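You operate a simulated robot arm through the tools that you are given. There is no shell and no other tool. Be economical: measure what you need, move in short steps, check, and stop when the job is done.

You are at the controls of a simulated robot arm. One attempt, no reset.

## Task
Light the display case and lock the flat silver box inside.
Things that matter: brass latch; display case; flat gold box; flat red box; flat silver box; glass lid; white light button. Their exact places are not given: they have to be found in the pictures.

The check looks at the end state, three seconds after you hand in, the way a careful person would. Anything else that was tipped, shoved, dropped, spilled or broken makes it a failure.

## Robot
A 6-joint arm with a four-finger gripper on a trunk, on a base that drives. Base frame: it is fixed to the floor where the robot stands at the start and does not move with it; the origin is under the middle of the robot, x ahead of it, y to its left, z up; the surface under the hand at the start is at about z = 920. Lengths are in mm, angles in degrees, forces in N, time in s.
With the tool pointing down near the work surface it reaches from about 380 to 920 mm from the robot's upright axis, wherever it stands. Its first joint turns from -166.0 to 166.0 degrees. Places, roughly: brass latch [500, -300, 1000]; display case [700, -200, 1000]; glass lid [700, -300, 1000]; white light button [500, 0, 900]. Payload 3.43 kg.
The TCP is the grasp point between the finger pads, 30 mm short of the fingertips. In the tool frame z runs along the fingers and y along their closing line. Largest opening 120 mm; the body of the gripper starts 85 mm behind the TCP.
Orientation is that of the tool frame in the base frame, as a unit quaternion [w, x, y, z]. With the fingers straight down and closing along the base's y, the tool's x points along the base's -x, its y along +y and its z along -z.

## Interface
- The arm moves only by the tool drive_tool. Its argument "moves" is a list of rows, each a list of 7 numbers: the shift along the base's x, y, z in units of 400 mm (1.0 is 400 mm), then the turn, a rotation vector about the base's x, y, z in units of 90 degrees (1.0 is 90 degrees), then the closure in counts, from 0 (fully open) to 255 (shut). In form: [[x, y, z, ax, ay, az, hand], ...]. A call has 1 to 8 rows; each row is the pose to reach, as a shift and turn from the pose commanded when the call began. A call with a number of a shift or a turn outside -1 to 1 is refused whole. Each row takes 0.2 s and may step no farther than 50 mm and 8.6 degrees from the row before; otherwise, or with a gripper value out of range, the whole call is refused. A pose out of reach is approached as far as the arm can. The call stops where the force on the tool passes 40 N (or 10 N more than at its start, if that is more) or the arm is blocked; 0.2 s more then pass. The fingers move at their own pace and stop on an object; they squeeze with about 23 N. The grip force told is the motor's: it shows also when the fingers shut on nothing. Time passes only in rows, and 0.2 s behind the last, so rows that repeat a pose let the fingers close. The reply holds the time, the measured pose of the TCP, the force on the tool along the base axes, the opening and the grip force, in the units named above and with some noise, with the torque about the TCP (base axes, N m) and any sound that the robot's microphone picked up.
- Cameras (640 x 400 px; columns grow to the right, rows downward): "scene" is now at [45, 155.4, 1612.3]; the picture's right is [-0.59, -0.81, 0.00], its down [-0.61, 0.44, -0.66] and it looks along [0.54, -0.39, -0.75] (base axes); focal length 249 px, centre (320, 200). "wrist" rides on the gripper at [71, -17, -121] in the tool frame; the picture's right is [0.23, 0.97, 0.00], its down [-0.81, 0.19, -0.55] and it looks along [-0.54, 0.13, 0.83] (tool axes); focal length 275 px, centre (320, 200).
- snapshot(camera): a new picture of that camera. The clock stands still meanwhile.
- move_column(by): slides the trunk up (or, below 0, down) by that many mm; the arm and the scene camera ride with it, the base frame stays. It gives what a move gives, with no picture.
- steer(legs): drives the robot by 1 to 6 legs, each [ahead, left, turn to the left] in mm, mm and degrees, along the robot's own axes; the way and the turn of a leg run together, so that a leg with both is an arc; at most 1500 mm and 180 degrees a leg. The arm and the cameras ride along, it lands a little off, and it stops where it bumps. It gives what a move gives.
- aim_head(pan, tilt): turns the head with the scene camera to pan (to the left, within 120 degrees either way) and tilt (down, from -29 to 69), counted from straight ahead of the robot. It gives what a move gives.
- pixel_to_xyz(camera, pixels): for up to 12 pixels [column, row] of the newest picture of that camera ("zoom" is the newest enlarged one), the place [x, y, z] in the base frame of the surface seen there, good to about 2 mm. The clock stands still meanwhile.
- enlarge(camera, box): a new picture of the part [left, top, right, bottom] of that camera's present view, enlarged. The clock stands still meanwhile.
- finish_job(): hands the job in; it is judged then, once.

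Work in short steps. Measure before you move; look again where a grasp or a placing could have gone wrong, and mend it. You have 80 turns and 52 pictures in all, those below and enlarged ones among them. Open the gripper and draw the arm clear of the work before you hand the job in, unless the task says otherwise; then end with one line.

The tools are called as a command line: name --pt "numbers of a row" for each row, then --argument value for the rest, lists and objects as JSON in quotes. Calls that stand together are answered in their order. drive_tool: Moves the arm, as the interface text tells. Its arguments: {"type":"object","properties":{"moves":{"type":"array"}},"required":["moves"]} The other tools are called the same way: move_column (by) slides the trunk up or down; steer (legs) drives the base; aim_head (pan, tilt) turns the head that bears the scene camera; snapshot (camera) takes a picture; pixel_to_xyz (camera, pixels) gives the place of the surface under pixels of a picture; enlarge (camera, box) takes an enlarged picture of a part of a camera's view; finish_job () hands the job in.

At the start:

```text
time_s: 0.0
eef_pos: [294.1, -416.3, 1239.1]
ee_rot: [0.0, -0.001, 1.0, 0.0]
contact_force: [0.1, 0.6, 0.5]
wrist_torque: [0.0, -0.02, 0.02]
width: 120.3
finger_force: 0.1
trunk travel left (down, up): [-200.0, 340.0]
robot x, y, heading: [3.4, 4.0, 0.0]
head pan, tilt: [-35.8, 48.5]
```

scene: 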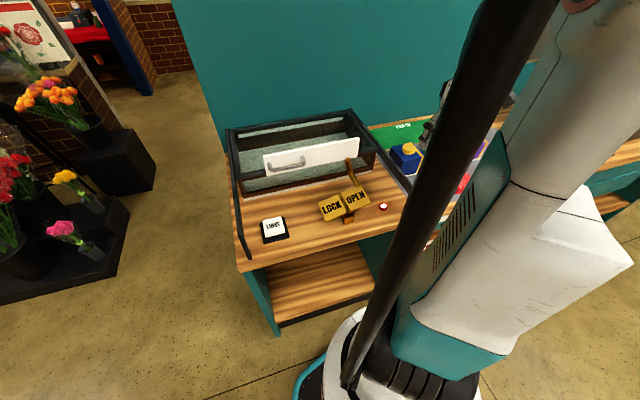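
wrist: 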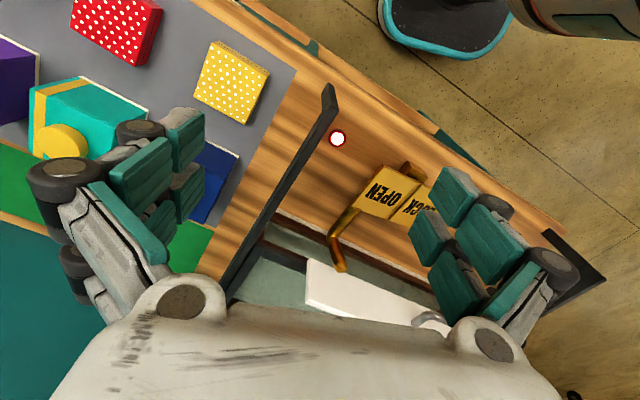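

The scene shows the case around (300,160), the LIGHT button at (274,229), and LOCK/OPEN plates at (345,203). I enlarge both views to understand the mechanism.

enlarge --camera "scene" --box '[210, 90, 430, 270]'

pixel_to_xyz --camera "scene" --pixels '[[274, 226], [332, 208], [356, 197], [383, 206], [349, 162], [287, 163], [265, 155], [358, 143], [348, 111], [230, 130], [405, 150], [465, 185]]'

pixel_to_xyz --camera "wrist" --pixels '[[116, 20], [230, 80], [338, 138], [380, 195], [415, 205], [340, 265], [330, 95], [15, 80], [210, 180], [90, 110]]'

```text
2.22 times, centred on (320, 180) of scene
```

zoom: 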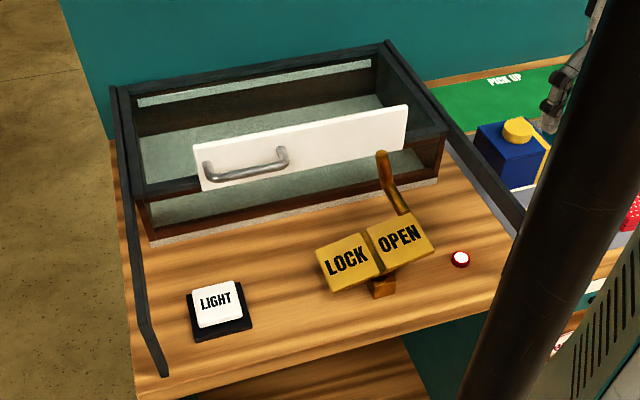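

```text
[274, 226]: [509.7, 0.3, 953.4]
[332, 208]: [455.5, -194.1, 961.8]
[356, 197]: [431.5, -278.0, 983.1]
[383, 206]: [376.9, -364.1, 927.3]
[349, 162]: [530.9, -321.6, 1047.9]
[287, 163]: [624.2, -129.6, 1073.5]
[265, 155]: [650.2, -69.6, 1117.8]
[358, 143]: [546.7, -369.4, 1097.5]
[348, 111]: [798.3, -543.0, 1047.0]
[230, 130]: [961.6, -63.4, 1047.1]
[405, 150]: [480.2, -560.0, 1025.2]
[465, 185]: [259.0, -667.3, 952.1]
```

```text
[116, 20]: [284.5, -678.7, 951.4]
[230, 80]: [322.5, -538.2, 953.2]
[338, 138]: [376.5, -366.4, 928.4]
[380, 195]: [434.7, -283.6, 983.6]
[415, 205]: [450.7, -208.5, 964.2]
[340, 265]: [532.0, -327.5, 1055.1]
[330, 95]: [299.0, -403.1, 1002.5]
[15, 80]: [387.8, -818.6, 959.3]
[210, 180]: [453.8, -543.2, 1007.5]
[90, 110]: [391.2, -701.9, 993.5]
```

The case looks empty and the silver box isn't visible; a counter with gift boxes lies to the right. I turn the head right to find it.

aim_head --pan -75 --tilt 45

snapshot --camera "scene"

```text
time_s: 1.1
eef_pos: [293.4, -418.6, 1238.9]
ee_rot: [0.0, 0.0, 1.0, 0.0]
contact_force: [0.4, -0.2, 0.4]
wrist_torque: [-0.03, 0.02, 0.0]
width: 119.9
finger_force: 0.0
trunk travel left (down, up): [-200.0, 340.0]
robot x, y, heading: [-2.5, 2.2, -0.2]
head pan, tilt: [-75.0, 45.0]
```

```text
48 pictures are left
```

scene: 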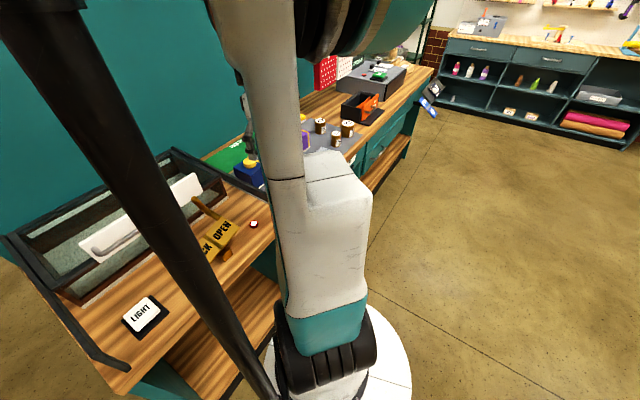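

The arm hides the gift counter. I move the hand 240 mm to the right at height, to look with the wrist camera.

drive_tool --pt "0 -0.12 0 0 0 0 0" --pt "0 -0.24 0 0 0 0 0" --pt "0 -0.36 0 0 0 0 0" --pt "0 -0.48 0 0 0 0 0" --pt "0 -0.6 0 0 0 0 0" --pt "-0.1 -0.65 0 0 0 0 0"

snapshot --camera "wrist"

```text
time_s: 2.5
eef_pos: [254.0, -677.3, 1238.5]
ee_rot: [-0.001, 0.001, 1.0, 0.0]
contact_force: [-0.2, -0.3, 0.4]
wrist_torque: [0.01, -0.01, 0.01]
width: 119.8
finger_force: 0.0
trunk travel left (down, up): [-200.0, 340.0]
robot x, y, heading: [3.3, 3.5, -0.2]
head pan, tilt: [-75.0, 45.0]
```

```text
47 pictures are left
```

wrist: 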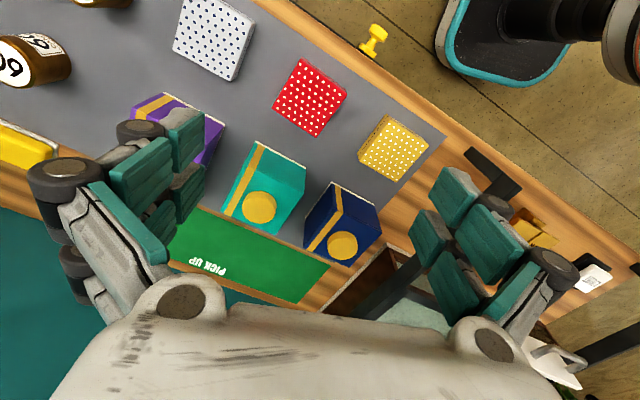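

The silver dotted box is at (213,38). I measure its corners and the other items.

pixel_to_xyz --camera "wrist" --pixels '[[213, 38], [183, 3], [252, 22], [239, 78], [176, 42], [176, 52], [236, 84], [310, 98], [395, 148], [330, 30], [250, 110], [30, 50]]'

aim_head --pan -35 --tilt 45

snapshot --camera "scene"

enlarge --camera "scene" --box '[220, 70, 440, 250]'

```text
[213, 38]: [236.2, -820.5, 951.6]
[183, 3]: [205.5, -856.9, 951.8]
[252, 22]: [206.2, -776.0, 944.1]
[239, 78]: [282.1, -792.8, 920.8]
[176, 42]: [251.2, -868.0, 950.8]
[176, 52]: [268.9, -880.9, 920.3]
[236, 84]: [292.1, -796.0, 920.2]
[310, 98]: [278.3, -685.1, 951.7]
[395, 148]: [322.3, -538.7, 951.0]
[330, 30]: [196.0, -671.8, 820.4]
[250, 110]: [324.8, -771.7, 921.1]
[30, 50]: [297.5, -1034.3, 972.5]
```

```text
time_s: 3.5
eef_pos: [254.2, -677.1, 1237.3]
ee_rot: [0.0, 0.0, 1.0, 0.0]
contact_force: [-0.2, 0.3, 0.3]
wrist_torque: [0.0, 0.01, 0.0]
width: 120.0
finger_force: 0.1
trunk travel left (down, up): [-200.0, 340.0]
robot x, y, heading: [0.2, -0.6, -0.1]
head pan, tilt: [-35.0, 45.0]
```

```text
46 pictures are left
```

scene: 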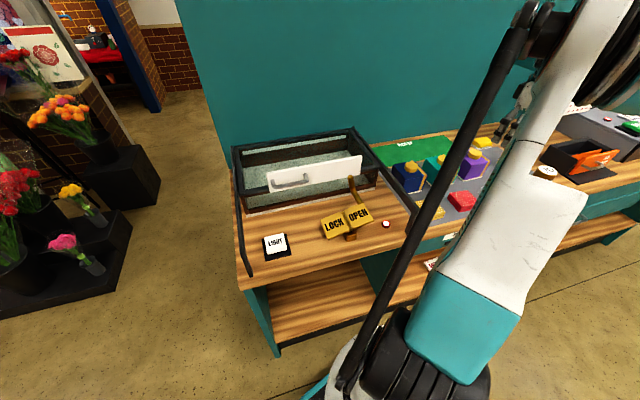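

```text
2.22 times, centred on (330, 160) of scene
```

zoom: 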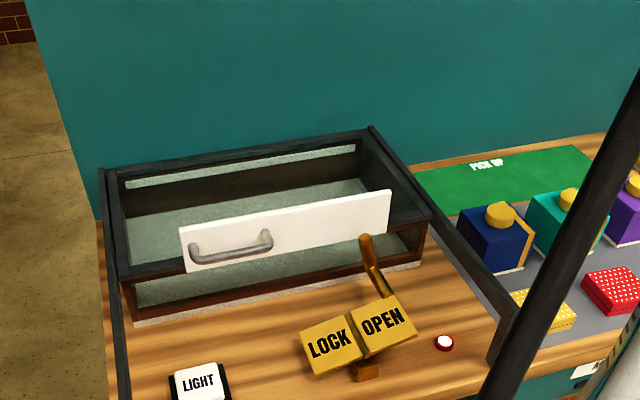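

I measure the case: rails, rims, inside floor, white panel, latch.

pixel_to_xyz --camera "zoom" --pixels '[[105, 172], [120, 270], [370, 132], [425, 215], [500, 335], [250, 205], [250, 285], [185, 265], [388, 192], [182, 230], [388, 225], [240, 150]]'

pixel_to_xyz --camera "zoom" --pixels '[[366, 240], [382, 285], [328, 343], [382, 320], [365, 370], [444, 343], [270, 240], [195, 252], [235, 250], [235, 320], [130, 320], [420, 262]]'

pixel_to_xyz --camera "scene" --pixels '[[239, 200], [250, 265], [234, 150], [352, 130], [275, 240], [290, 250], [410, 215], [385, 170], [268, 240], [283, 238], [385, 224], [250, 278]]'

```text
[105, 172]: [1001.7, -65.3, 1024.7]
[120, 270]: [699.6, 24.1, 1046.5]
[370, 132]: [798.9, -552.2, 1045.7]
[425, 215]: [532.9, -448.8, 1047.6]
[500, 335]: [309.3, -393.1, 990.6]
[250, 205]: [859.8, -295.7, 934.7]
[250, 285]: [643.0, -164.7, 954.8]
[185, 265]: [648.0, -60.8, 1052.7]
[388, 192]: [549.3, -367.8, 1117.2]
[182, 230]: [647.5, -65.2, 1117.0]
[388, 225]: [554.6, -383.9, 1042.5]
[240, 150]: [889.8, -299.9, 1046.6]
```

```text
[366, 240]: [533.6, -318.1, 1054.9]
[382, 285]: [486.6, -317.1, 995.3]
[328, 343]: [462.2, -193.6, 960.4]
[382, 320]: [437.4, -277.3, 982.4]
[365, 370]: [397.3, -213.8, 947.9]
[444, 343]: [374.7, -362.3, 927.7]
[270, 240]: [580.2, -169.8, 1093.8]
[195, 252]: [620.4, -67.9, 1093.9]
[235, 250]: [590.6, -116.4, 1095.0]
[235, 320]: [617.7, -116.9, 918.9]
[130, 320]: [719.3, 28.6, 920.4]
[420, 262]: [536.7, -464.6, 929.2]
```

```text
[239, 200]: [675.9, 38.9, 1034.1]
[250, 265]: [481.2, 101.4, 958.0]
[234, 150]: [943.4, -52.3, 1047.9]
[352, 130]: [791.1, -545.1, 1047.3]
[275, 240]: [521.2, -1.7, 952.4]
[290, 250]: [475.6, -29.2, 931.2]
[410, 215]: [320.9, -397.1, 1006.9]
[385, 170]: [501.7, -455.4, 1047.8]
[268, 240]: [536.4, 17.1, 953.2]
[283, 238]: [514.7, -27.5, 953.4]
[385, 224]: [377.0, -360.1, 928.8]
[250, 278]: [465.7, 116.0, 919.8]
```

The latch is a rocker: OPEN pad at z≈983, LOCK pad at z≈961, with its brass lever in front of the white lid panel (z 1045–1117). So it is locked now. I return over the latch with the fingers shut and look closely.

drive_tool --pt "0.05 0.11 0 0 0 0 255" --pt "0.1 0.22 0 0 0 0 255" --pt "0.15 0.33 0 0 0 0 255" --pt "0.2 0.44 0 0 0 0 255" --pt "0.25 0.55 0 0 0 0 255" --pt "0.3 0.66 0 0 0 0 255" --pt "0.34 0.76 0 0 0 0 255"

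snapshot --camera "wrist"

enlarge --camera "scene" --box '[220, 130, 440, 290]'

```text
time_s: 5.1
eef_pos: [391.4, -372.3, 1238.4]
ee_rot: [0.0, 0.0, 1.0, 0.001]
contact_force: [0.7, -0.8, 0.2]
wrist_torque: [-0.02, 0.03, 0.02]
width: 0.0
finger_force: 23.5
trunk travel left (down, up): [-200.0, 340.0]
robot x, y, heading: [3.2, 0.7, -0.0]
head pan, tilt: [-35.0, 45.0]
```

```text
44 pictures are left
```

wrist: 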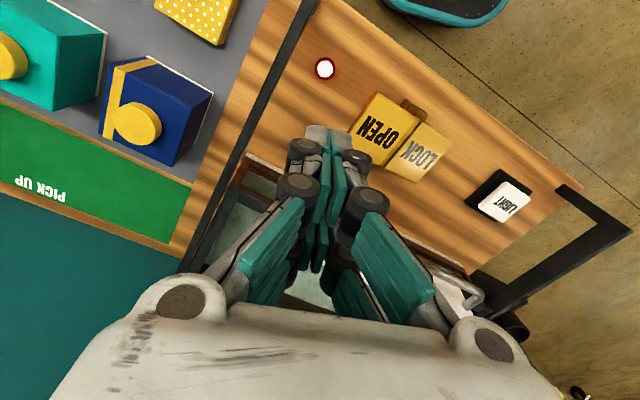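

```text
2.50 times, centred on (330, 210) of scene
```

zoom: 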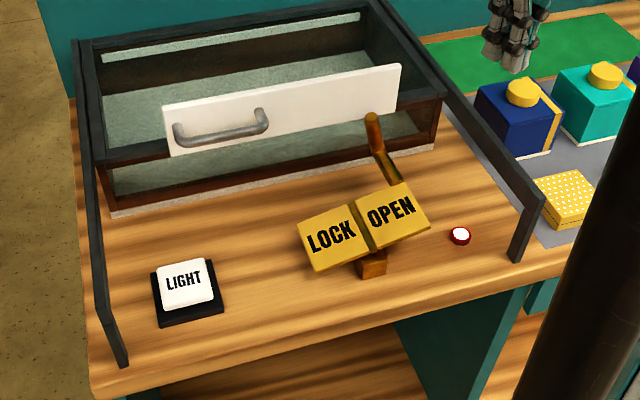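

Rails with front posts show the lid slides forward. I position over the OPEN pad's outer part (425,-298) and descend toward it.

drive_tool --pt "0.08 0.09 0 0 0 0 255" --pt "0.08 0.18 -0.05 0 0 0 255" --pt "0.08 0.185 -0.17 0 0 0 255" --pt "0.08 0.185 -0.29 0 0 0 255" --pt "0.08 0.185 -0.41 0 0 0 255" --pt "0.08 0.185 -0.48 0 0 0 255"

enlarge --camera "scene" --box '[220, 130, 440, 290]'

```text
time_s: 6.5
eef_pos: [422.8, -300.6, 1047.7]
ee_rot: [0.001, 0.0, 1.0, 0.0]
contact_force: [-0.5, -0.3, 0.2]
wrist_torque: [0.0, -0.03, -0.03]
width: 0.0
finger_force: 23.2
trunk travel left (down, up): [-200.0, 340.0]
robot x, y, heading: [2.0, 1.3, 0.2]
head pan, tilt: [-35.0, 45.0]
```

```text
2.50 times, centred on (330, 210) of scene
```

zoom: 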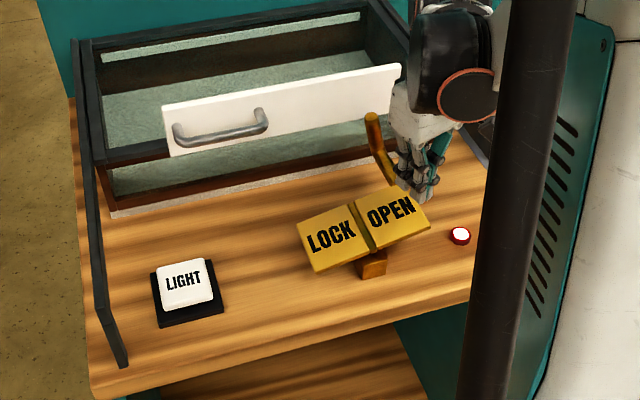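

The fingertips appear behind the OPEN pad's top edge in this view. I measure the pad corners and tip.

pixel_to_xyz --camera "zoom" --pixels '[[360, 202], [406, 186], [426, 214], [378, 244], [390, 210], [303, 222], [318, 268], [350, 210], [420, 196], [375, 120], [395, 178], [372, 262]]'

snapshot --camera "wrist"

```text
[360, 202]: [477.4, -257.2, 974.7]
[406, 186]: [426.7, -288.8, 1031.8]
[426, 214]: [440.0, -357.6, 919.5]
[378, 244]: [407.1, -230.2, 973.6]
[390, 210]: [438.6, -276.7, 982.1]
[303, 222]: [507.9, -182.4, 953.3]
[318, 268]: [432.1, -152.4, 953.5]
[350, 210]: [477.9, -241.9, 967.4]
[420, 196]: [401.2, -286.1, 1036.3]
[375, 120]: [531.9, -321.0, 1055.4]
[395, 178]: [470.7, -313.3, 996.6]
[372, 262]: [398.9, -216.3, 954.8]
```

```text
41 pictures are left
```

wrist: 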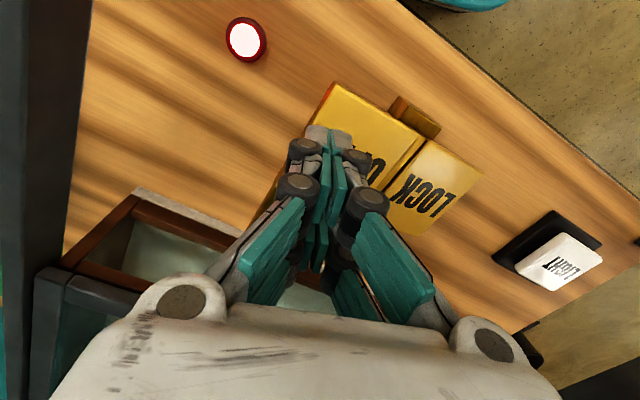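

In the wrist view the tips are over the OPEN pad. I press down slowly.

drive_tool --pt "0 0 -0.04 0 0 0 255" --pt "0 0 -0.07 0 0 0 255" --pt "0 0 -0.1 0 0 0 255" --pt "0 0 -0.125 0 0 0 255" --pt "0 0 -0.15 0 0 0 255" --pt "0 0 -0.17 0 0 0 255"

enlarge --camera "scene" --box '[220, 130, 440, 290]'

```text
time_s: 7.9
eef_pos: [422.1, -299.2, 984.1]
ee_rot: [0.001, -0.001, 1.0, -0.001]
contact_force: [-0.8, -0.9, 32.3]
wrist_torque: [0.17, -0.75, -0.02]
width: 0.0
finger_force: 22.9
trunk travel left (down, up): [-200.0, 340.0]
robot x, y, heading: [4.3, -1.8, -0.1]
head pan, tilt: [-35.0, 45.0]
stopped in row 6: the force on the tool passed its limit at 53 N (the readings are from after the stop); the commanded pose is now the measured one
```

```text
2.50 times, centred on (330, 210) of scene
```

zoom: 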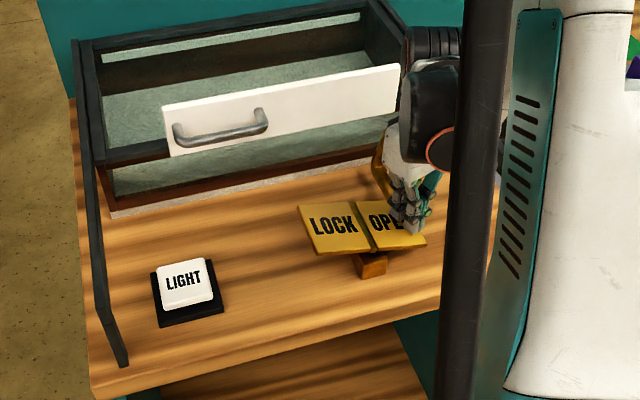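

The rocker moved (tip at z≈954, lever swung right) and bottomed out. I lift off and check that it stays.

drive_tool --pt "0 0 0.1 0 0 0 255" --pt "0 0 0.22 0 0 0 255" --pt "0 0 0.34 0 0 0 255" --pt "0 0 0.46 0 0 0 255" --pt "0 0.1 0.46 0 0 0 255"

enlarge --camera "scene" --box '[220, 130, 440, 290]'

```text
time_s: 9.1
eef_pos: [424.2, -260.0, 1168.5]
ee_rot: [0.002, 0.0, 1.0, -0.001]
contact_force: [-0.2, 0.2, 0.3]
wrist_torque: [-0.01, -0.01, 0.04]
width: 0.0
finger_force: 23.1
trunk travel left (down, up): [-200.0, 340.0]
robot x, y, heading: [0.2, 0.4, -0.2]
head pan, tilt: [-35.0, 45.0]
```

```text
2.50 times, centred on (330, 210) of scene
```

zoom: 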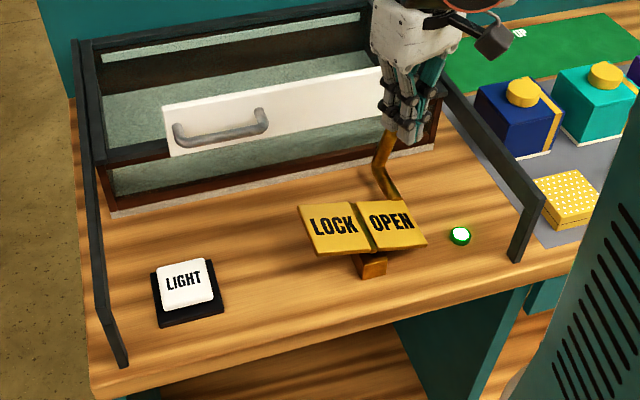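

The indicator turned green and the lever dropped aside: unlatched. Now I rotate the hand +68° so it closes across the handle bar, moving up and towards it.

drive_tool --pt "0.03 0.03 0.05 0 0 0.094 200" --pt "0.07 0.07 0.1 0 0 0.188 150" --pt "0.12 0.12 0.12 0 0 0.282 120" --pt "0.17 0.17 0.12 0 0 0.376 120" --pt "0.22 0.22 0.12 0 0 0.47 120" --pt "0.27 0.26 0.12 0 0 0.564 120" --pt "0.3 0.3 0.12 0 0 0.658 120" --pt "0.33 0.33 0.12 0 0 0.752 120"

snapshot --camera "wrist"

enlarge --camera "scene" --box '[220, 110, 440, 270]'

```text
time_s: 10.9
eef_pos: [557.0, -127.7, 1214.7]
ee_rot: [0.001, -0.558, 0.83, 0.001]
contact_force: [1.2, -0.6, -0.1]
wrist_torque: [-0.05, 0.0, -0.01]
width: 63.7
finger_force: 0.0
trunk travel left (down, up): [-200.0, 340.0]
robot x, y, heading: [2.3, -0.9, -0.1]
head pan, tilt: [-35.0, 45.0]
```

```text
38 pictures are left
```

wrist: 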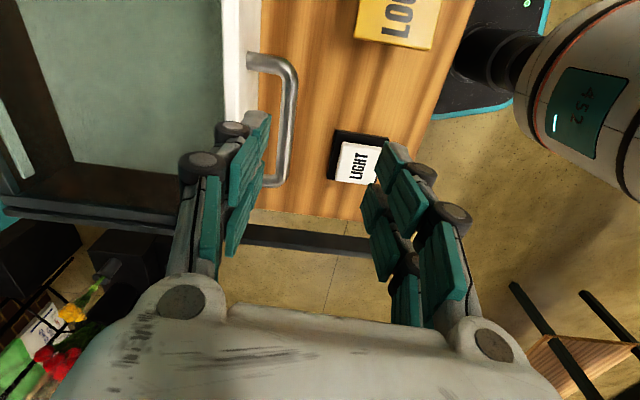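

```text
2.50 times, centred on (330, 190) of scene
```

zoom: 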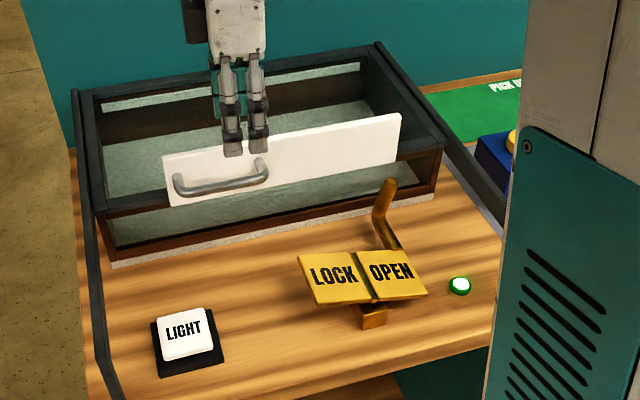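

I measure the bar and panel surface from the wrist view, and the lever tip now.

pixel_to_xyz --camera "wrist" --pixels '[[290, 90], [290, 120], [287, 150], [255, 60], [265, 183], [254, 40], [240, 20], [232, 60], [280, 65]]'

pixel_to_xyz --camera "zoom" --pixels '[[389, 187], [380, 220], [300, 145], [180, 190], [220, 182], [392, 160], [200, 328], [180, 350]]'

```text
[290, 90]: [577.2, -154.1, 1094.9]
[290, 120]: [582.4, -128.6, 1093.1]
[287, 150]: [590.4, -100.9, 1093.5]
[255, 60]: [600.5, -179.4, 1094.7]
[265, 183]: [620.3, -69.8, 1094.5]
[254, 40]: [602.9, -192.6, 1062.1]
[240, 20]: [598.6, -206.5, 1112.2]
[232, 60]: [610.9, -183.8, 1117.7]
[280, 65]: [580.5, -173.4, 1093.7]
```

```text
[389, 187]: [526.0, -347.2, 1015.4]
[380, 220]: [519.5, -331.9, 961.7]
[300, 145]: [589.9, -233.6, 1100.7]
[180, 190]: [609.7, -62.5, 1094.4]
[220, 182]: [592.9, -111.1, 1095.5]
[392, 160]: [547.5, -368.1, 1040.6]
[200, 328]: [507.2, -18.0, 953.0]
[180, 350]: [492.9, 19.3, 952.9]
```

Bar centre ≈ (586,-127,1094), panel front ≈33 mm behind it. I narrow the opening to 30 mm, align over the bar and descend to straddle it.

drive_tool --pt "0.035 0 0 0 0 0.045 191" --pt "0.072 0 0 0 0 0.045 191" --pt "0.072 0 -0.05 0 0 0.045 191" --pt "0.072 0 -0.1 0 0 0.045 191"

snapshot --camera "wrist"

```text
time_s: 11.9
eef_pos: [584.2, -126.7, 1176.0]
ee_rot: [0.001, -0.586, 0.81, 0.001]
contact_force: [0.2, 0.0, 0.5]
wrist_torque: [0.01, 0.03, -0.01]
width: 30.2
finger_force: 0.2
trunk travel left (down, up): [-200.0, 340.0]
robot x, y, heading: [-1.0, -2.6, -0.1]
head pan, tilt: [-35.0, 45.0]
```

```text
36 pictures are left
```

wrist: 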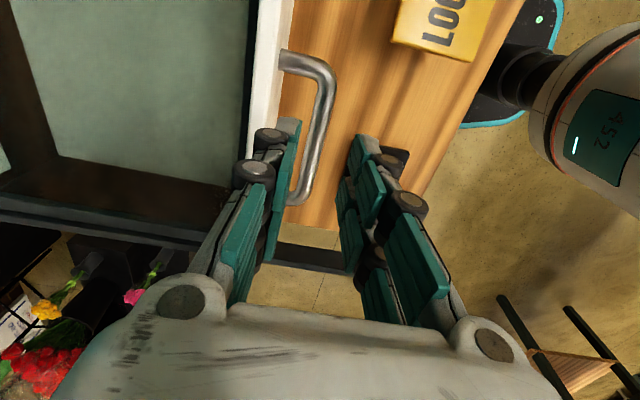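

The bar lies between the fingers. I descend the remaining 82 mm in steps.

drive_tool --pt "0 0 -0.05 0 0 0 191" --pt "0 0 -0.1 0 0 0 191" --pt "0 0 -0.15 0 0 0 191" --pt "0 0 -0.205 0 0 0 191"

snapshot --camera "wrist"

```text
time_s: 12.9
eef_pos: [585.4, -129.6, 1093.4]
ee_rot: [0.001, -0.585, 0.811, 0.001]
contact_force: [0.9, -0.6, 0.5]
wrist_torque: [0.01, 0.04, 0.04]
width: 30.1
finger_force: 0.2
trunk travel left (down, up): [-200.0, 340.0]
robot x, y, heading: [-2.1, -2.2, -0.1]
head pan, tilt: [-35.0, 45.0]
```

```text
35 pictures are left
```

wrist: 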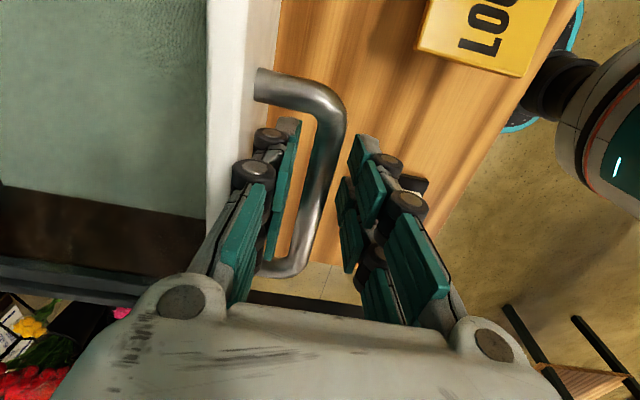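

The bar is straddled without contact. I close on it, then pull a little along (-0.951, 0.309).

drive_tool --pt "0 0 0 0 0 0 255" --pt "0 0 0 0 0 0 255" --pt "-0.048 0.0155 0 0 0 0 255" --pt "-0.095 0.031 0 0 0 0 255" --pt "-0.143 0.046 0 0 0 0 255"

snapshot --camera "scene"

```text
time_s: 14.1
eef_pos: [525.4, -109.4, 1093.8]
ee_rot: [0.0, -0.586, 0.811, 0.0]
contact_force: [-1.2, 1.2, 6.2]
wrist_torque: [-0.2, 0.06, 1.81]
width: 13.0
finger_force: 44.8
trunk travel left (down, up): [-200.0, 340.0]
robot x, y, heading: [-2.2, 2.0, -0.3]
head pan, tilt: [-35.0, 45.0]
```

```text
34 pictures are left
```

scene: 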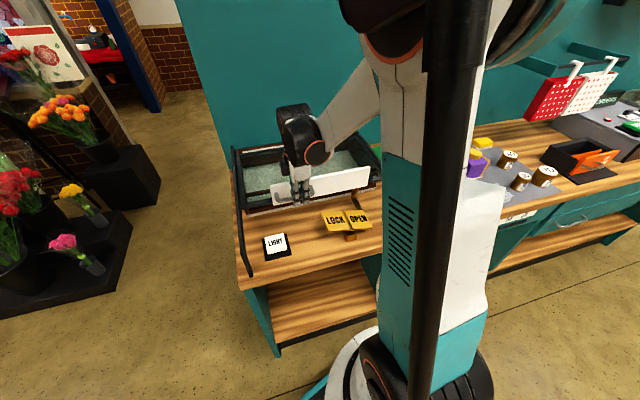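

The lid slides freely with the hand. I keep pulling.

drive_tool --pt "-0.06 0.0195 0 0 0 0 255" --pt "-0.12 0.039 0 0 0 0 255" --pt "-0.18 0.0585 0 0 0 0 255" --pt "-0.24 0.078 0 0 0 0 255" --pt "-0.3 0.0975 0 0 0 0 255"

snapshot --camera "scene"

```text
time_s: 15.3
eef_pos: [405.7, -70.0, 1092.7]
ee_rot: [0.001, -0.586, 0.811, -0.001]
contact_force: [-1.2, -1.0, -16.8]
wrist_torque: [0.13, -0.1, 1.75]
width: 13.3
finger_force: 45.2
trunk travel left (down, up): [-200.0, 340.0]
robot x, y, heading: [0.3, 1.1, -0.2]
head pan, tilt: [-35.0, 45.0]
```

```text
33 pictures are left
```

scene: 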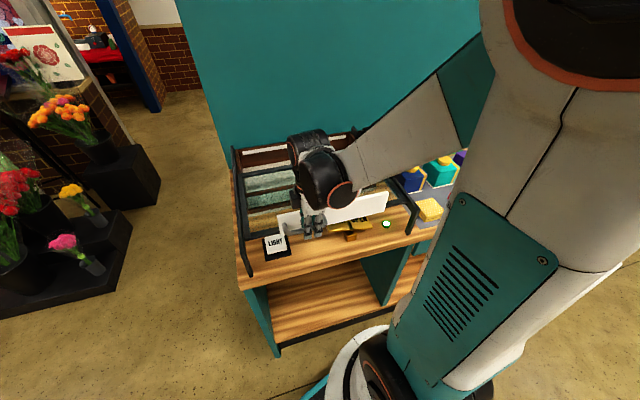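

Opened ~190 mm; the rail ends ~35 mm further. I pull 28 mm more, gently.

drive_tool --pt "-0.034 0.011 0 0 0 0 255" --pt "-0.067 0.022 0 0 0 0 255"

enlarge --camera "scene" --box '[220, 110, 440, 270]'

```text
time_s: 15.9
eef_pos: [379.9, -61.9, 1092.9]
ee_rot: [0.001, -0.586, 0.81, 0.0]
contact_force: [-3.4, -4.1, -12.2]
wrist_torque: [-0.11, -0.07, 1.71]
width: 12.9
finger_force: 44.7
trunk travel left (down, up): [-200.0, 340.0]
robot x, y, heading: [-0.0, -2.7, 0.1]
head pan, tilt: [-35.0, 45.0]
```

```text
2.50 times, centred on (330, 190) of scene
```

zoom: 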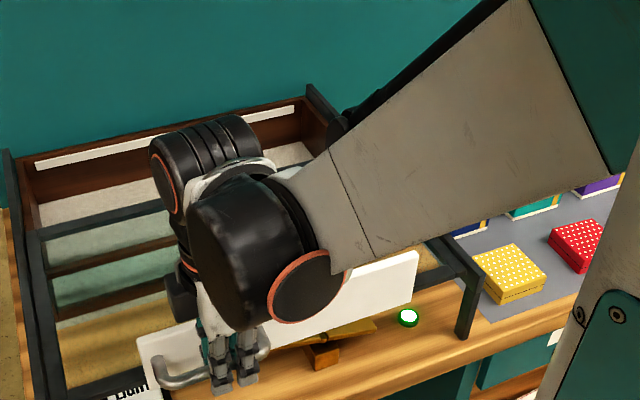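

I release the handle (open to ~30 mm), lift straight up and look.

drive_tool --pt "0 0 0 0 0 0 191" --pt "0 0 0 0 0 0 191" --pt "0 0 0.1 0 0 0 191" --pt "0 0 0.22 0 0 0 191" --pt "0 0 0.34 0 0 0 120" --pt "-0.05 -0.12 0.4 0 0 0 0" --pt "-0.1 -0.24 0.42 0 0 0 0"

snapshot --camera "scene"

```text
refused: row 6 steps farther than a row can; nothing moved
```

```text
31 pictures are left
```

scene: 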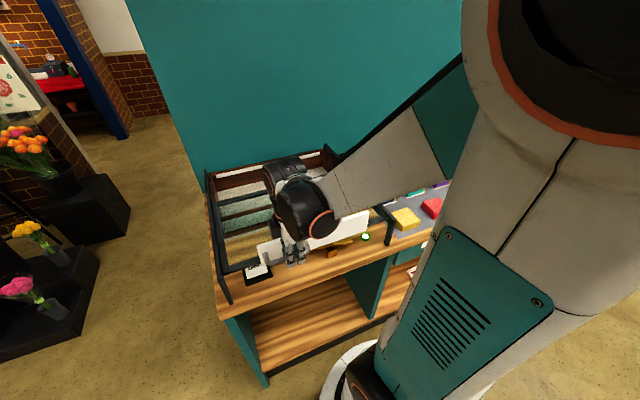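

A row was too long; nothing moved. I resend with shorter steps, then look again (the camera view also seems slightly shifted).

drive_tool --pt "0 0 0 0 0 0 191" --pt "0 0 0 0 0 0 191" --pt "0 0 0.1 0 0 0 191" --pt "0 0 0.2 0 0 0 191" --pt "0 0 0.3 0 0 0 120" --pt "0 -0.1 0.34 0 0 0 0" --pt "0 -0.21 0.36 0 0 0 0"

snapshot --camera "scene"

snapshot --camera "wrist"

```text
time_s: 17.5
eef_pos: [382.7, -144.2, 1236.4]
ee_rot: [0.001, -0.59, 0.808, 0.001]
contact_force: [-0.5, -1.5, 0.2]
wrist_torque: [0.03, 0.01, -0.02]
width: 119.8
finger_force: 0.0
trunk travel left (down, up): [-200.0, 340.0]
robot x, y, heading: [-0.7, 1.1, -0.2]
head pan, tilt: [-35.0, 45.0]
```

```text
30 pictures are left
```

scene: 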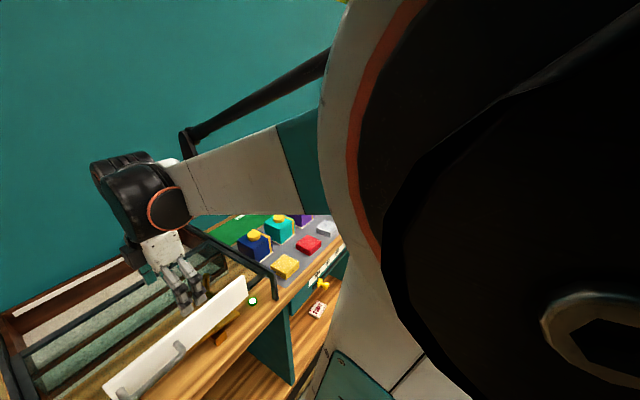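

```text
29 pictures are left
```

wrist: 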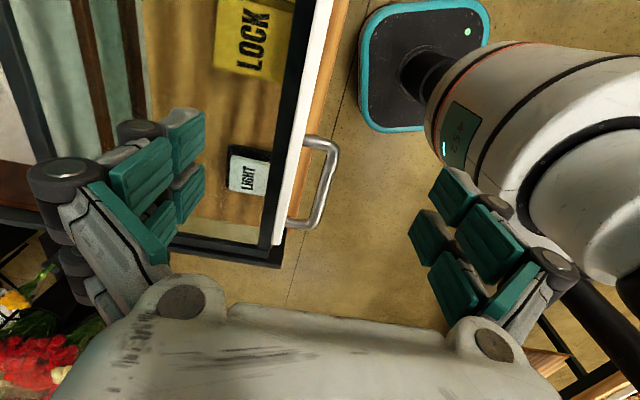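

The lid is open. The arm now crowds the head camera, so I swing the hand right toward the silver box, turning the hand back to yaw ~0 on the way.

drive_tool --pt "-0.02 -0.09 0.04 0 0 -0.09 0" --pt "-0.04 -0.2 0.06 0 0 -0.18 0" --pt "-0.06 -0.31 0.06 0 0 -0.27 0" --pt "-0.09 -0.42 0.06 0 0 -0.36 0" --pt "-0.12 -0.53 0.06 0 0 -0.45 0" --pt "-0.15 -0.64 0.06 0 0 -0.54 0" --pt "-0.18 -0.75 0.06 0 0 -0.63 0" --pt "-0.21 -0.86 0.06 0 0 -0.72 0"

drive_tool --pt "-0.02 -0.11 -0.02 0 0 -0.05 0" --pt "-0.04 -0.22 -0.04 0 0 -0.1 0" --pt "-0.06 -0.33 -0.06 0 0 -0.1 0" --pt "-0.08 -0.44 -0.1 0 0 -0.1 0" --pt "-0.08 -0.51 -0.16 0 0 -0.1 0"

snapshot --camera "wrist"

snapshot --camera "scene"

```text
time_s: 19.3
eef_pos: [295.0, -492.2, 1262.0]
ee_rot: [0.0, -0.059, 0.998, 0.0]
contact_force: [-0.6, -0.5, 0.2]
wrist_torque: [0.01, 0.02, -0.03]
width: 120.2
finger_force: 0.1
trunk travel left (down, up): [-200.0, 340.0]
robot x, y, heading: [1.0, -2.6, 0.2]
head pan, tilt: [-35.0, 45.0]
```

```text
time_s: 20.5
eef_pos: [264.6, -693.9, 1197.2]
ee_rot: [0.001, 0.019, 1.0, 0.0]
contact_force: [0.6, 0.8, -0.2]
wrist_torque: [0.03, -0.01, -0.01]
width: 119.8
finger_force: 0.2
trunk travel left (down, up): [-200.0, 340.0]
robot x, y, heading: [-1.7, -1.5, -0.0]
head pan, tilt: [-35.0, 45.0]
```

```text
28 pictures are left
```

wrist: 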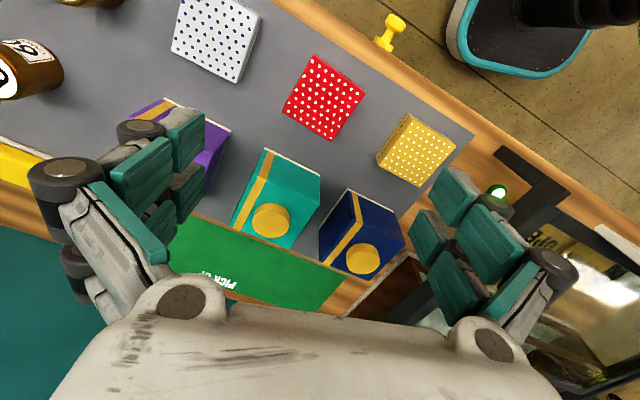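

```text
27 pictures are left
```

scene: 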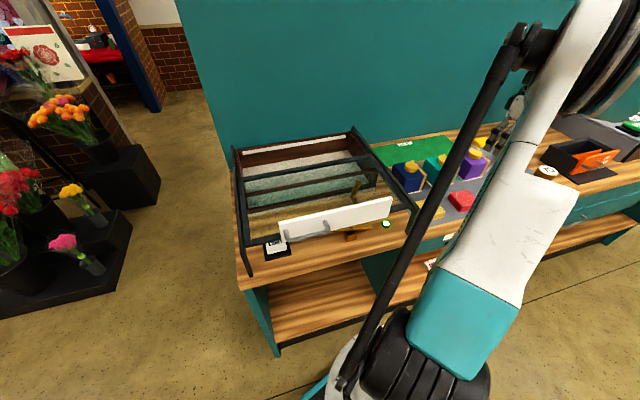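

The camera view is back to normal and the lid is open. I measure the silver box top at several inner points, and enlarge the case.

pixel_to_xyz --camera "wrist" --pixels '[[186, 5], [258, 20], [238, 76], [175, 40], [213, 35], [222, 12], [247, 48], [206, 58], [180, 22], [285, 70], [170, 75], [210, 90]]'

enlarge --camera "scene" --box '[220, 110, 440, 270]'

pixel_to_xyz --camera "zoom" --pixels '[[370, 55], [345, 75], [210, 100], [210, 120], [210, 150], [210, 180], [210, 210], [60, 155], [350, 110], [395, 120], [70, 210], [380, 205]]'

```text
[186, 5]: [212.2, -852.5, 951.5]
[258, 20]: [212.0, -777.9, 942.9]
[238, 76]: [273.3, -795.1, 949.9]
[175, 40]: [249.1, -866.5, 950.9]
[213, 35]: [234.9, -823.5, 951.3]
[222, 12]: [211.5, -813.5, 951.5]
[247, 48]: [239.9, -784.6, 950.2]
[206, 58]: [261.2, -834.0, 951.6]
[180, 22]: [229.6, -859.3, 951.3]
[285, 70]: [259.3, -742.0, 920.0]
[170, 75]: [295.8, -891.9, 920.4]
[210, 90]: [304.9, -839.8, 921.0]
```

```text
2.50 times, centred on (330, 190) of scene
```

zoom: 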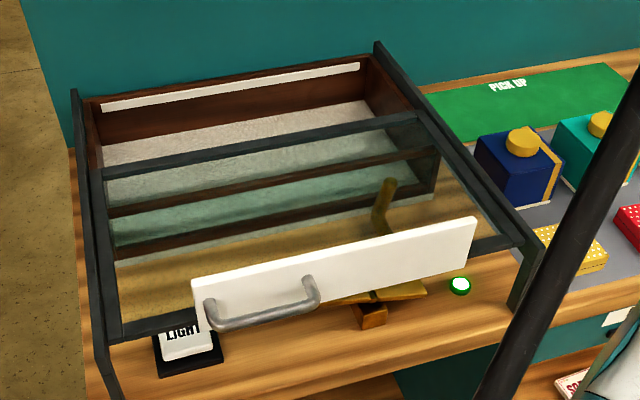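

```text
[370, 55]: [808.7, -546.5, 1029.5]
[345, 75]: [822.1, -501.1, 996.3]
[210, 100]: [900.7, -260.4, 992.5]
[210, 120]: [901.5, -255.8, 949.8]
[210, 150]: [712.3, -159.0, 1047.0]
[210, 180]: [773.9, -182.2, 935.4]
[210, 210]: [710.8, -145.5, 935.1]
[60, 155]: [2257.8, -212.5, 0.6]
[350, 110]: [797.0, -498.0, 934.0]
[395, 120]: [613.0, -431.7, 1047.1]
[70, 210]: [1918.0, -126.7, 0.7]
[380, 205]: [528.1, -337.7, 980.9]
```

Lid rear edge is at 735 and back wall at 936 (along the depth axis), leaving a ~200 mm opening with floor z 935. The silver box is aligned with the −18° grid, 76 mm wide, top z 951. I move above it and turn −16°.

drive_tool --pt "-0.015 -0.08 -0.05 0 0 -0.06 0" --pt "-0.03 -0.16 -0.1 0 0 -0.12 0" --pt "-0.05 -0.24 -0.15 0 0 -0.176 0" --pt "-0.07 -0.32 -0.2 0 0 -0.176 0" --pt "-0.07 -0.32 -0.26 0 0 -0.176 0"

snapshot --camera "wrist"

```text
time_s: 21.7
eef_pos: [235.9, -821.9, 1091.7]
ee_rot: [0.001, 0.156, 0.988, 0.0]
contact_force: [-0.8, 0.1, -0.8]
wrist_torque: [-0.03, -0.02, -0.03]
width: 119.8
finger_force: 0.1
trunk travel left (down, up): [-200.0, 340.0]
robot x, y, heading: [-2.4, -1.9, -0.1]
head pan, tilt: [-35.0, 45.0]
```

```text
25 pictures are left
```

wrist: 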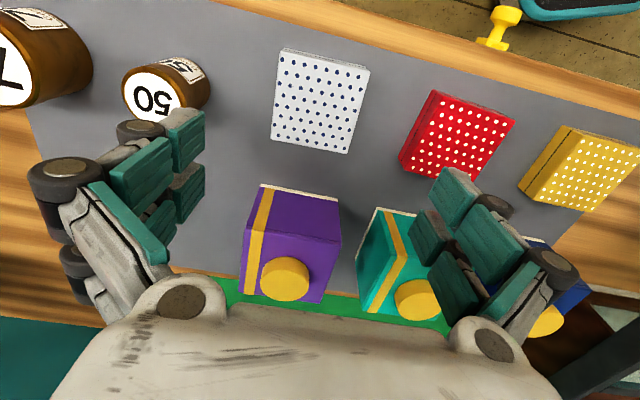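

pixel_to_xyz --camera "wrist" --pixels '[[284, 51], [366, 68], [346, 149], [274, 138], [320, 100], [326, 60], [310, 144], [279, 95], [356, 105], [430, 110], [195, 90], [290, 205]]'

```text
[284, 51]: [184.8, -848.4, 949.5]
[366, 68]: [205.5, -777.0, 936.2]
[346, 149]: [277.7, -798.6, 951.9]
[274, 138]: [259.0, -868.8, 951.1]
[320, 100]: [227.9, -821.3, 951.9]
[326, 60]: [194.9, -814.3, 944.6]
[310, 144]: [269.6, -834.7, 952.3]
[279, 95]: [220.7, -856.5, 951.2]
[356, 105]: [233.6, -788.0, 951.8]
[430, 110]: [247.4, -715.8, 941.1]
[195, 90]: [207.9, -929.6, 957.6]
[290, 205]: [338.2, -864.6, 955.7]
```

Box centre (232,-823), 74×76 mm, aligned with the hand. I descend to TCP z≈955 around it.

drive_tool --pt "-0.01 -0.003 -0.1 0 0 0 0" --pt "-0.01 -0.003 -0.2 0 0 0 0" --pt "-0.01 -0.003 -0.28 0 0 0 0" --pt "-0.01 -0.003 -0.338 0 0 0 0"

snapshot --camera "wrist"

```text
time_s: 22.7
eef_pos: [231.3, -823.1, 957.6]
ee_rot: [0.002, 0.156, 0.988, 0.0]
contact_force: [0.2, -0.4, 0.3]
wrist_torque: [0.01, 0.02, 0.0]
width: 119.8
finger_force: 0.0
trunk travel left (down, up): [-200.0, 340.0]
robot x, y, heading: [-1.2, 0.4, 0.1]
head pan, tilt: [-35.0, 45.0]
```

```text
24 pictures are left
```

wrist: 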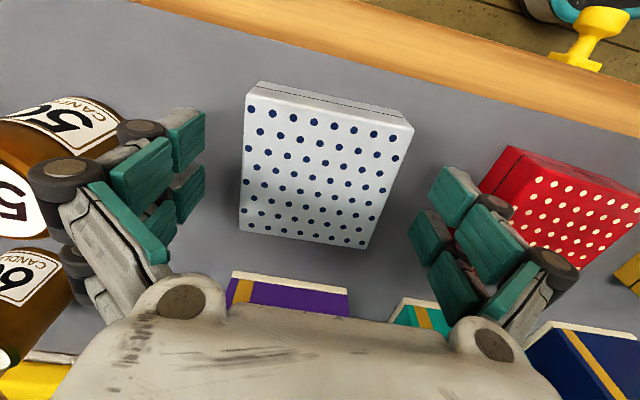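

The box lies between the fingers with clearance all round. I close and lift a little.

drive_tool --pt "0 0 -0.003 0 0 0 255" --pt "0 0 -0.003 0 0 0 255" --pt "0 0 -0.003 0 0 0 255" --pt "0 0 0.05 0 0 0 255" --pt "0 0 0.15 0 0 0 255" --pt "0 0 0.26 0 0 0 255" --pt "0 0 0.37 0 0 0 255" --pt "0 0 0.48 0 0 0 255"

snapshot --camera "wrist"

```text
time_s: 24.5
eef_pos: [232.0, -823.3, 1150.6]
ee_rot: [0.001, 0.155, 0.988, 0.0]
contact_force: [0.5, 0.2, -1.5]
wrist_torque: [0.0, 0.0, -0.02]
width: 79.7
finger_force: 23.3
trunk travel left (down, up): [-200.0, 340.0]
robot x, y, heading: [1.6, -0.5, 0.3]
head pan, tilt: [-35.0, 45.0]
```

```text
23 pictures are left
```

wrist: 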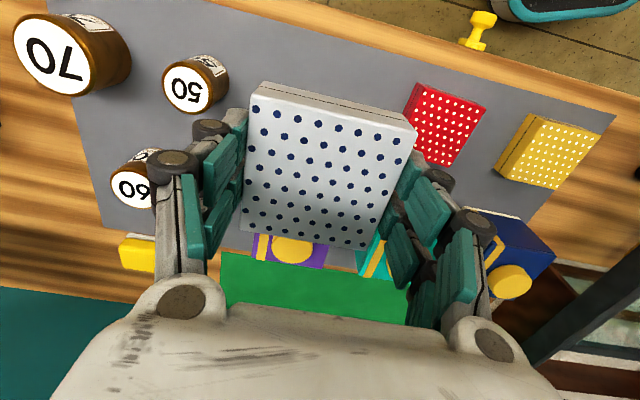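

The box is held (79.7 mm). I carry it toward the case opening, target (761,-342), at z≈1150.

drive_tool --pt "0.08 0.073 0.02 0 0 0 255" --pt "0.168 0.154 0.04 0 0 0 255" --pt "0.257 0.234 0.04 0 0 0 255" --pt "0.346 0.315 0.04 0 0 0 255" --pt "0.435 0.396 0.04 0 0 0 255" --pt "0.523 0.476 0.04 0 0 0 255" --pt "0.612 0.557 0.04 0 0 0 255" --pt "0.7 0.637 0.04 0 0 0 255"

drive_tool --pt "0.088 0.08 0 0 0 0 255" --pt "0.176 0.16 0 0 0 0 255" --pt "0.264 0.24 0 0 0 0 255" --pt "0.352 0.32 0 0 0 0 255" --pt "0.44 0.4 0 0 0 0 255" --pt "0.528 0.48 0 0 0 0 255" --pt "0.615 0.56 0 0 0 0 255"

snapshot --camera "wrist"

snapshot --camera "scene"

```text
time_s: 26.3
eef_pos: [512.9, -567.3, 1166.6]
ee_rot: [0.001, 0.156, 0.988, -0.001]
contact_force: [0.5, 0.2, -0.7]
wrist_torque: [0.03, 0.02, 0.0]
width: 79.7
finger_force: 22.6
trunk travel left (down, up): [-200.0, 340.0]
robot x, y, heading: [-1.7, 0.4, 0.0]
head pan, tilt: [-35.0, 45.0]
```

```text
time_s: 27.9
eef_pos: [758.8, -343.9, 1165.9]
ee_rot: [0.001, 0.157, 0.988, -0.001]
contact_force: [0.5, 0.3, -1.7]
wrist_torque: [-0.02, 0.03, -0.03]
width: 79.8
finger_force: 23.0
trunk travel left (down, up): [-200.0, 340.0]
robot x, y, heading: [0.8, 1.0, -0.1]
head pan, tilt: [-35.0, 45.0]
```

```text
22 pictures are left
```

wrist: 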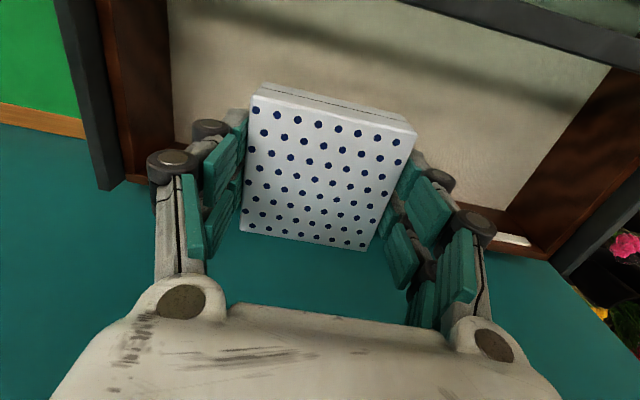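

```text
21 pictures are left
```

scene: 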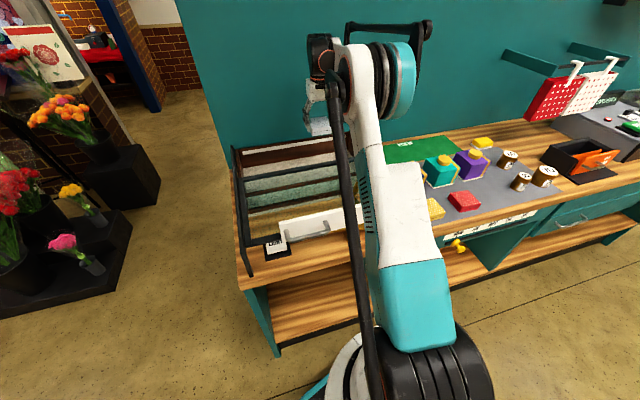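

The box hangs inside the opening outline. I descend to z≈1000 first.

drive_tool --pt "0.005 0.003 -0.08 0 0 0 255" --pt "0.005 0.003 -0.16 0 0 0 255" --pt "0.005 0.003 -0.24 0 0 0 255" --pt "0.005 0.003 -0.32 0 0 0 255" --pt "0.005 0.003 -0.4 0 0 0 255"

enlarge --camera "scene" --box '[220, 70, 440, 250]'

snapshot --camera "wrist"

```text
time_s: 29.1
eef_pos: [760.4, -343.8, 1005.3]
ee_rot: [0.001, 0.155, 0.988, 0.0]
contact_force: [0.5, -0.6, -1.9]
wrist_torque: [0.01, -0.01, 0.0]
width: 79.9
finger_force: 23.0
trunk travel left (down, up): [-200.0, 340.0]
robot x, y, heading: [0.1, 2.7, -0.0]
head pan, tilt: [-35.0, 45.0]
```

```text
2.22 times, centred on (330, 160) of scene
```

zoom: 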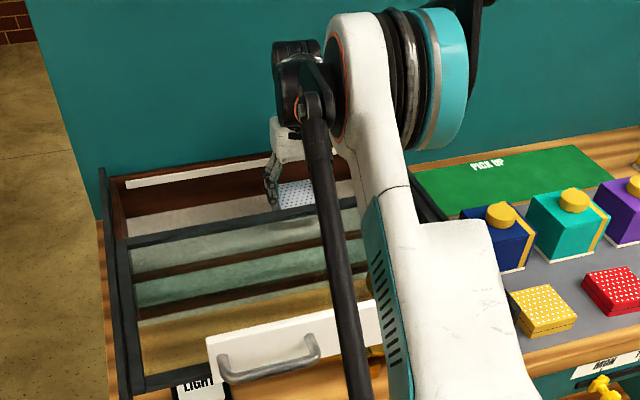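

```text
19 pictures are left
```

wrist: 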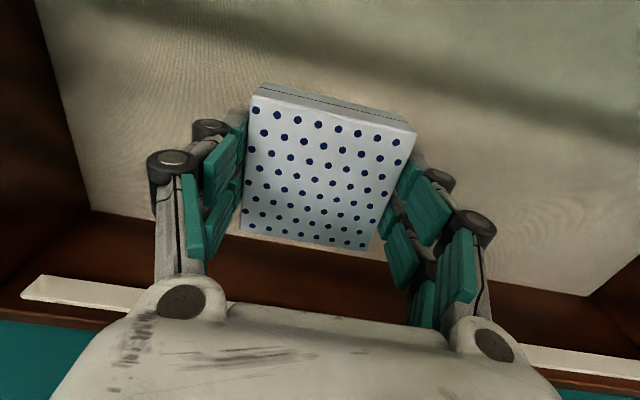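

All clear inside. I lower the last 33 mm and open the fingers.

drive_tool --pt "0 0 -0.04 0 0 0 255" --pt "0 0 -0.07 0 0 0 255" --pt "0 0 -0.083 0 0 0 255" --pt "0 0 -0.083 0 0 0 255"

```text
time_s: 30.1
eef_pos: [760.7, -344.1, 971.3]
ee_rot: [0.001, 0.156, 0.988, 0.0]
contact_force: [0.9, 0.6, -1.9]
wrist_torque: [0.0, 0.0, 0.06]
width: 79.7
finger_force: 22.6
trunk travel left (down, up): [-200.0, 340.0]
robot x, y, heading: [2.0, -0.6, 0.0]
head pan, tilt: [-35.0, 45.0]
```

Not quite touching; I lower a few millimetres more, open partly (to ~100 mm) and rise.

drive_tool --pt "0 0 -0.006 0 0 0 255" --pt "0 0 -0.006 0 0 0 150" --pt "0 0 -0.006 0 0 0 40" --pt "0 0 -0.006 0 0 0 40" --pt "0 0 0.06 0 0 0 40" --pt "0 0 0.16 0 0 0 40" --pt "0 0 0.28 0 0 0 40" --pt "0 0 0.4 0 0 0 40"

snapshot --camera "wrist"

```text
time_s: 31.9
eef_pos: [761.4, -341.6, 1133.9]
ee_rot: [0.002, 0.156, 0.988, -0.001]
contact_force: [0.1, 1.0, 0.6]
wrist_torque: [0.01, -0.01, -0.02]
width: 101.3
finger_force: 0.5
trunk travel left (down, up): [-200.0, 340.0]
robot x, y, heading: [-1.8, -3.0, -0.1]
head pan, tilt: [-35.0, 45.0]
```

```text
18 pictures are left
```

wrist: 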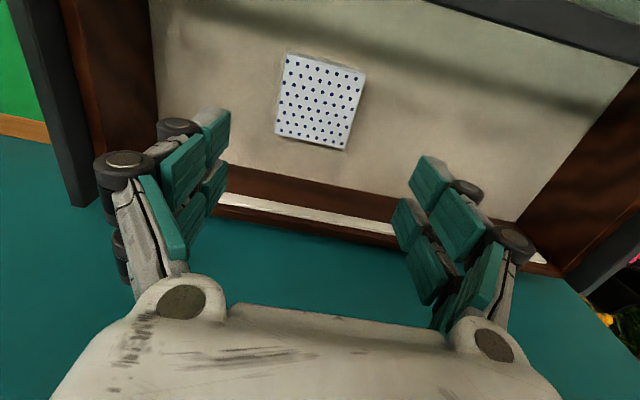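

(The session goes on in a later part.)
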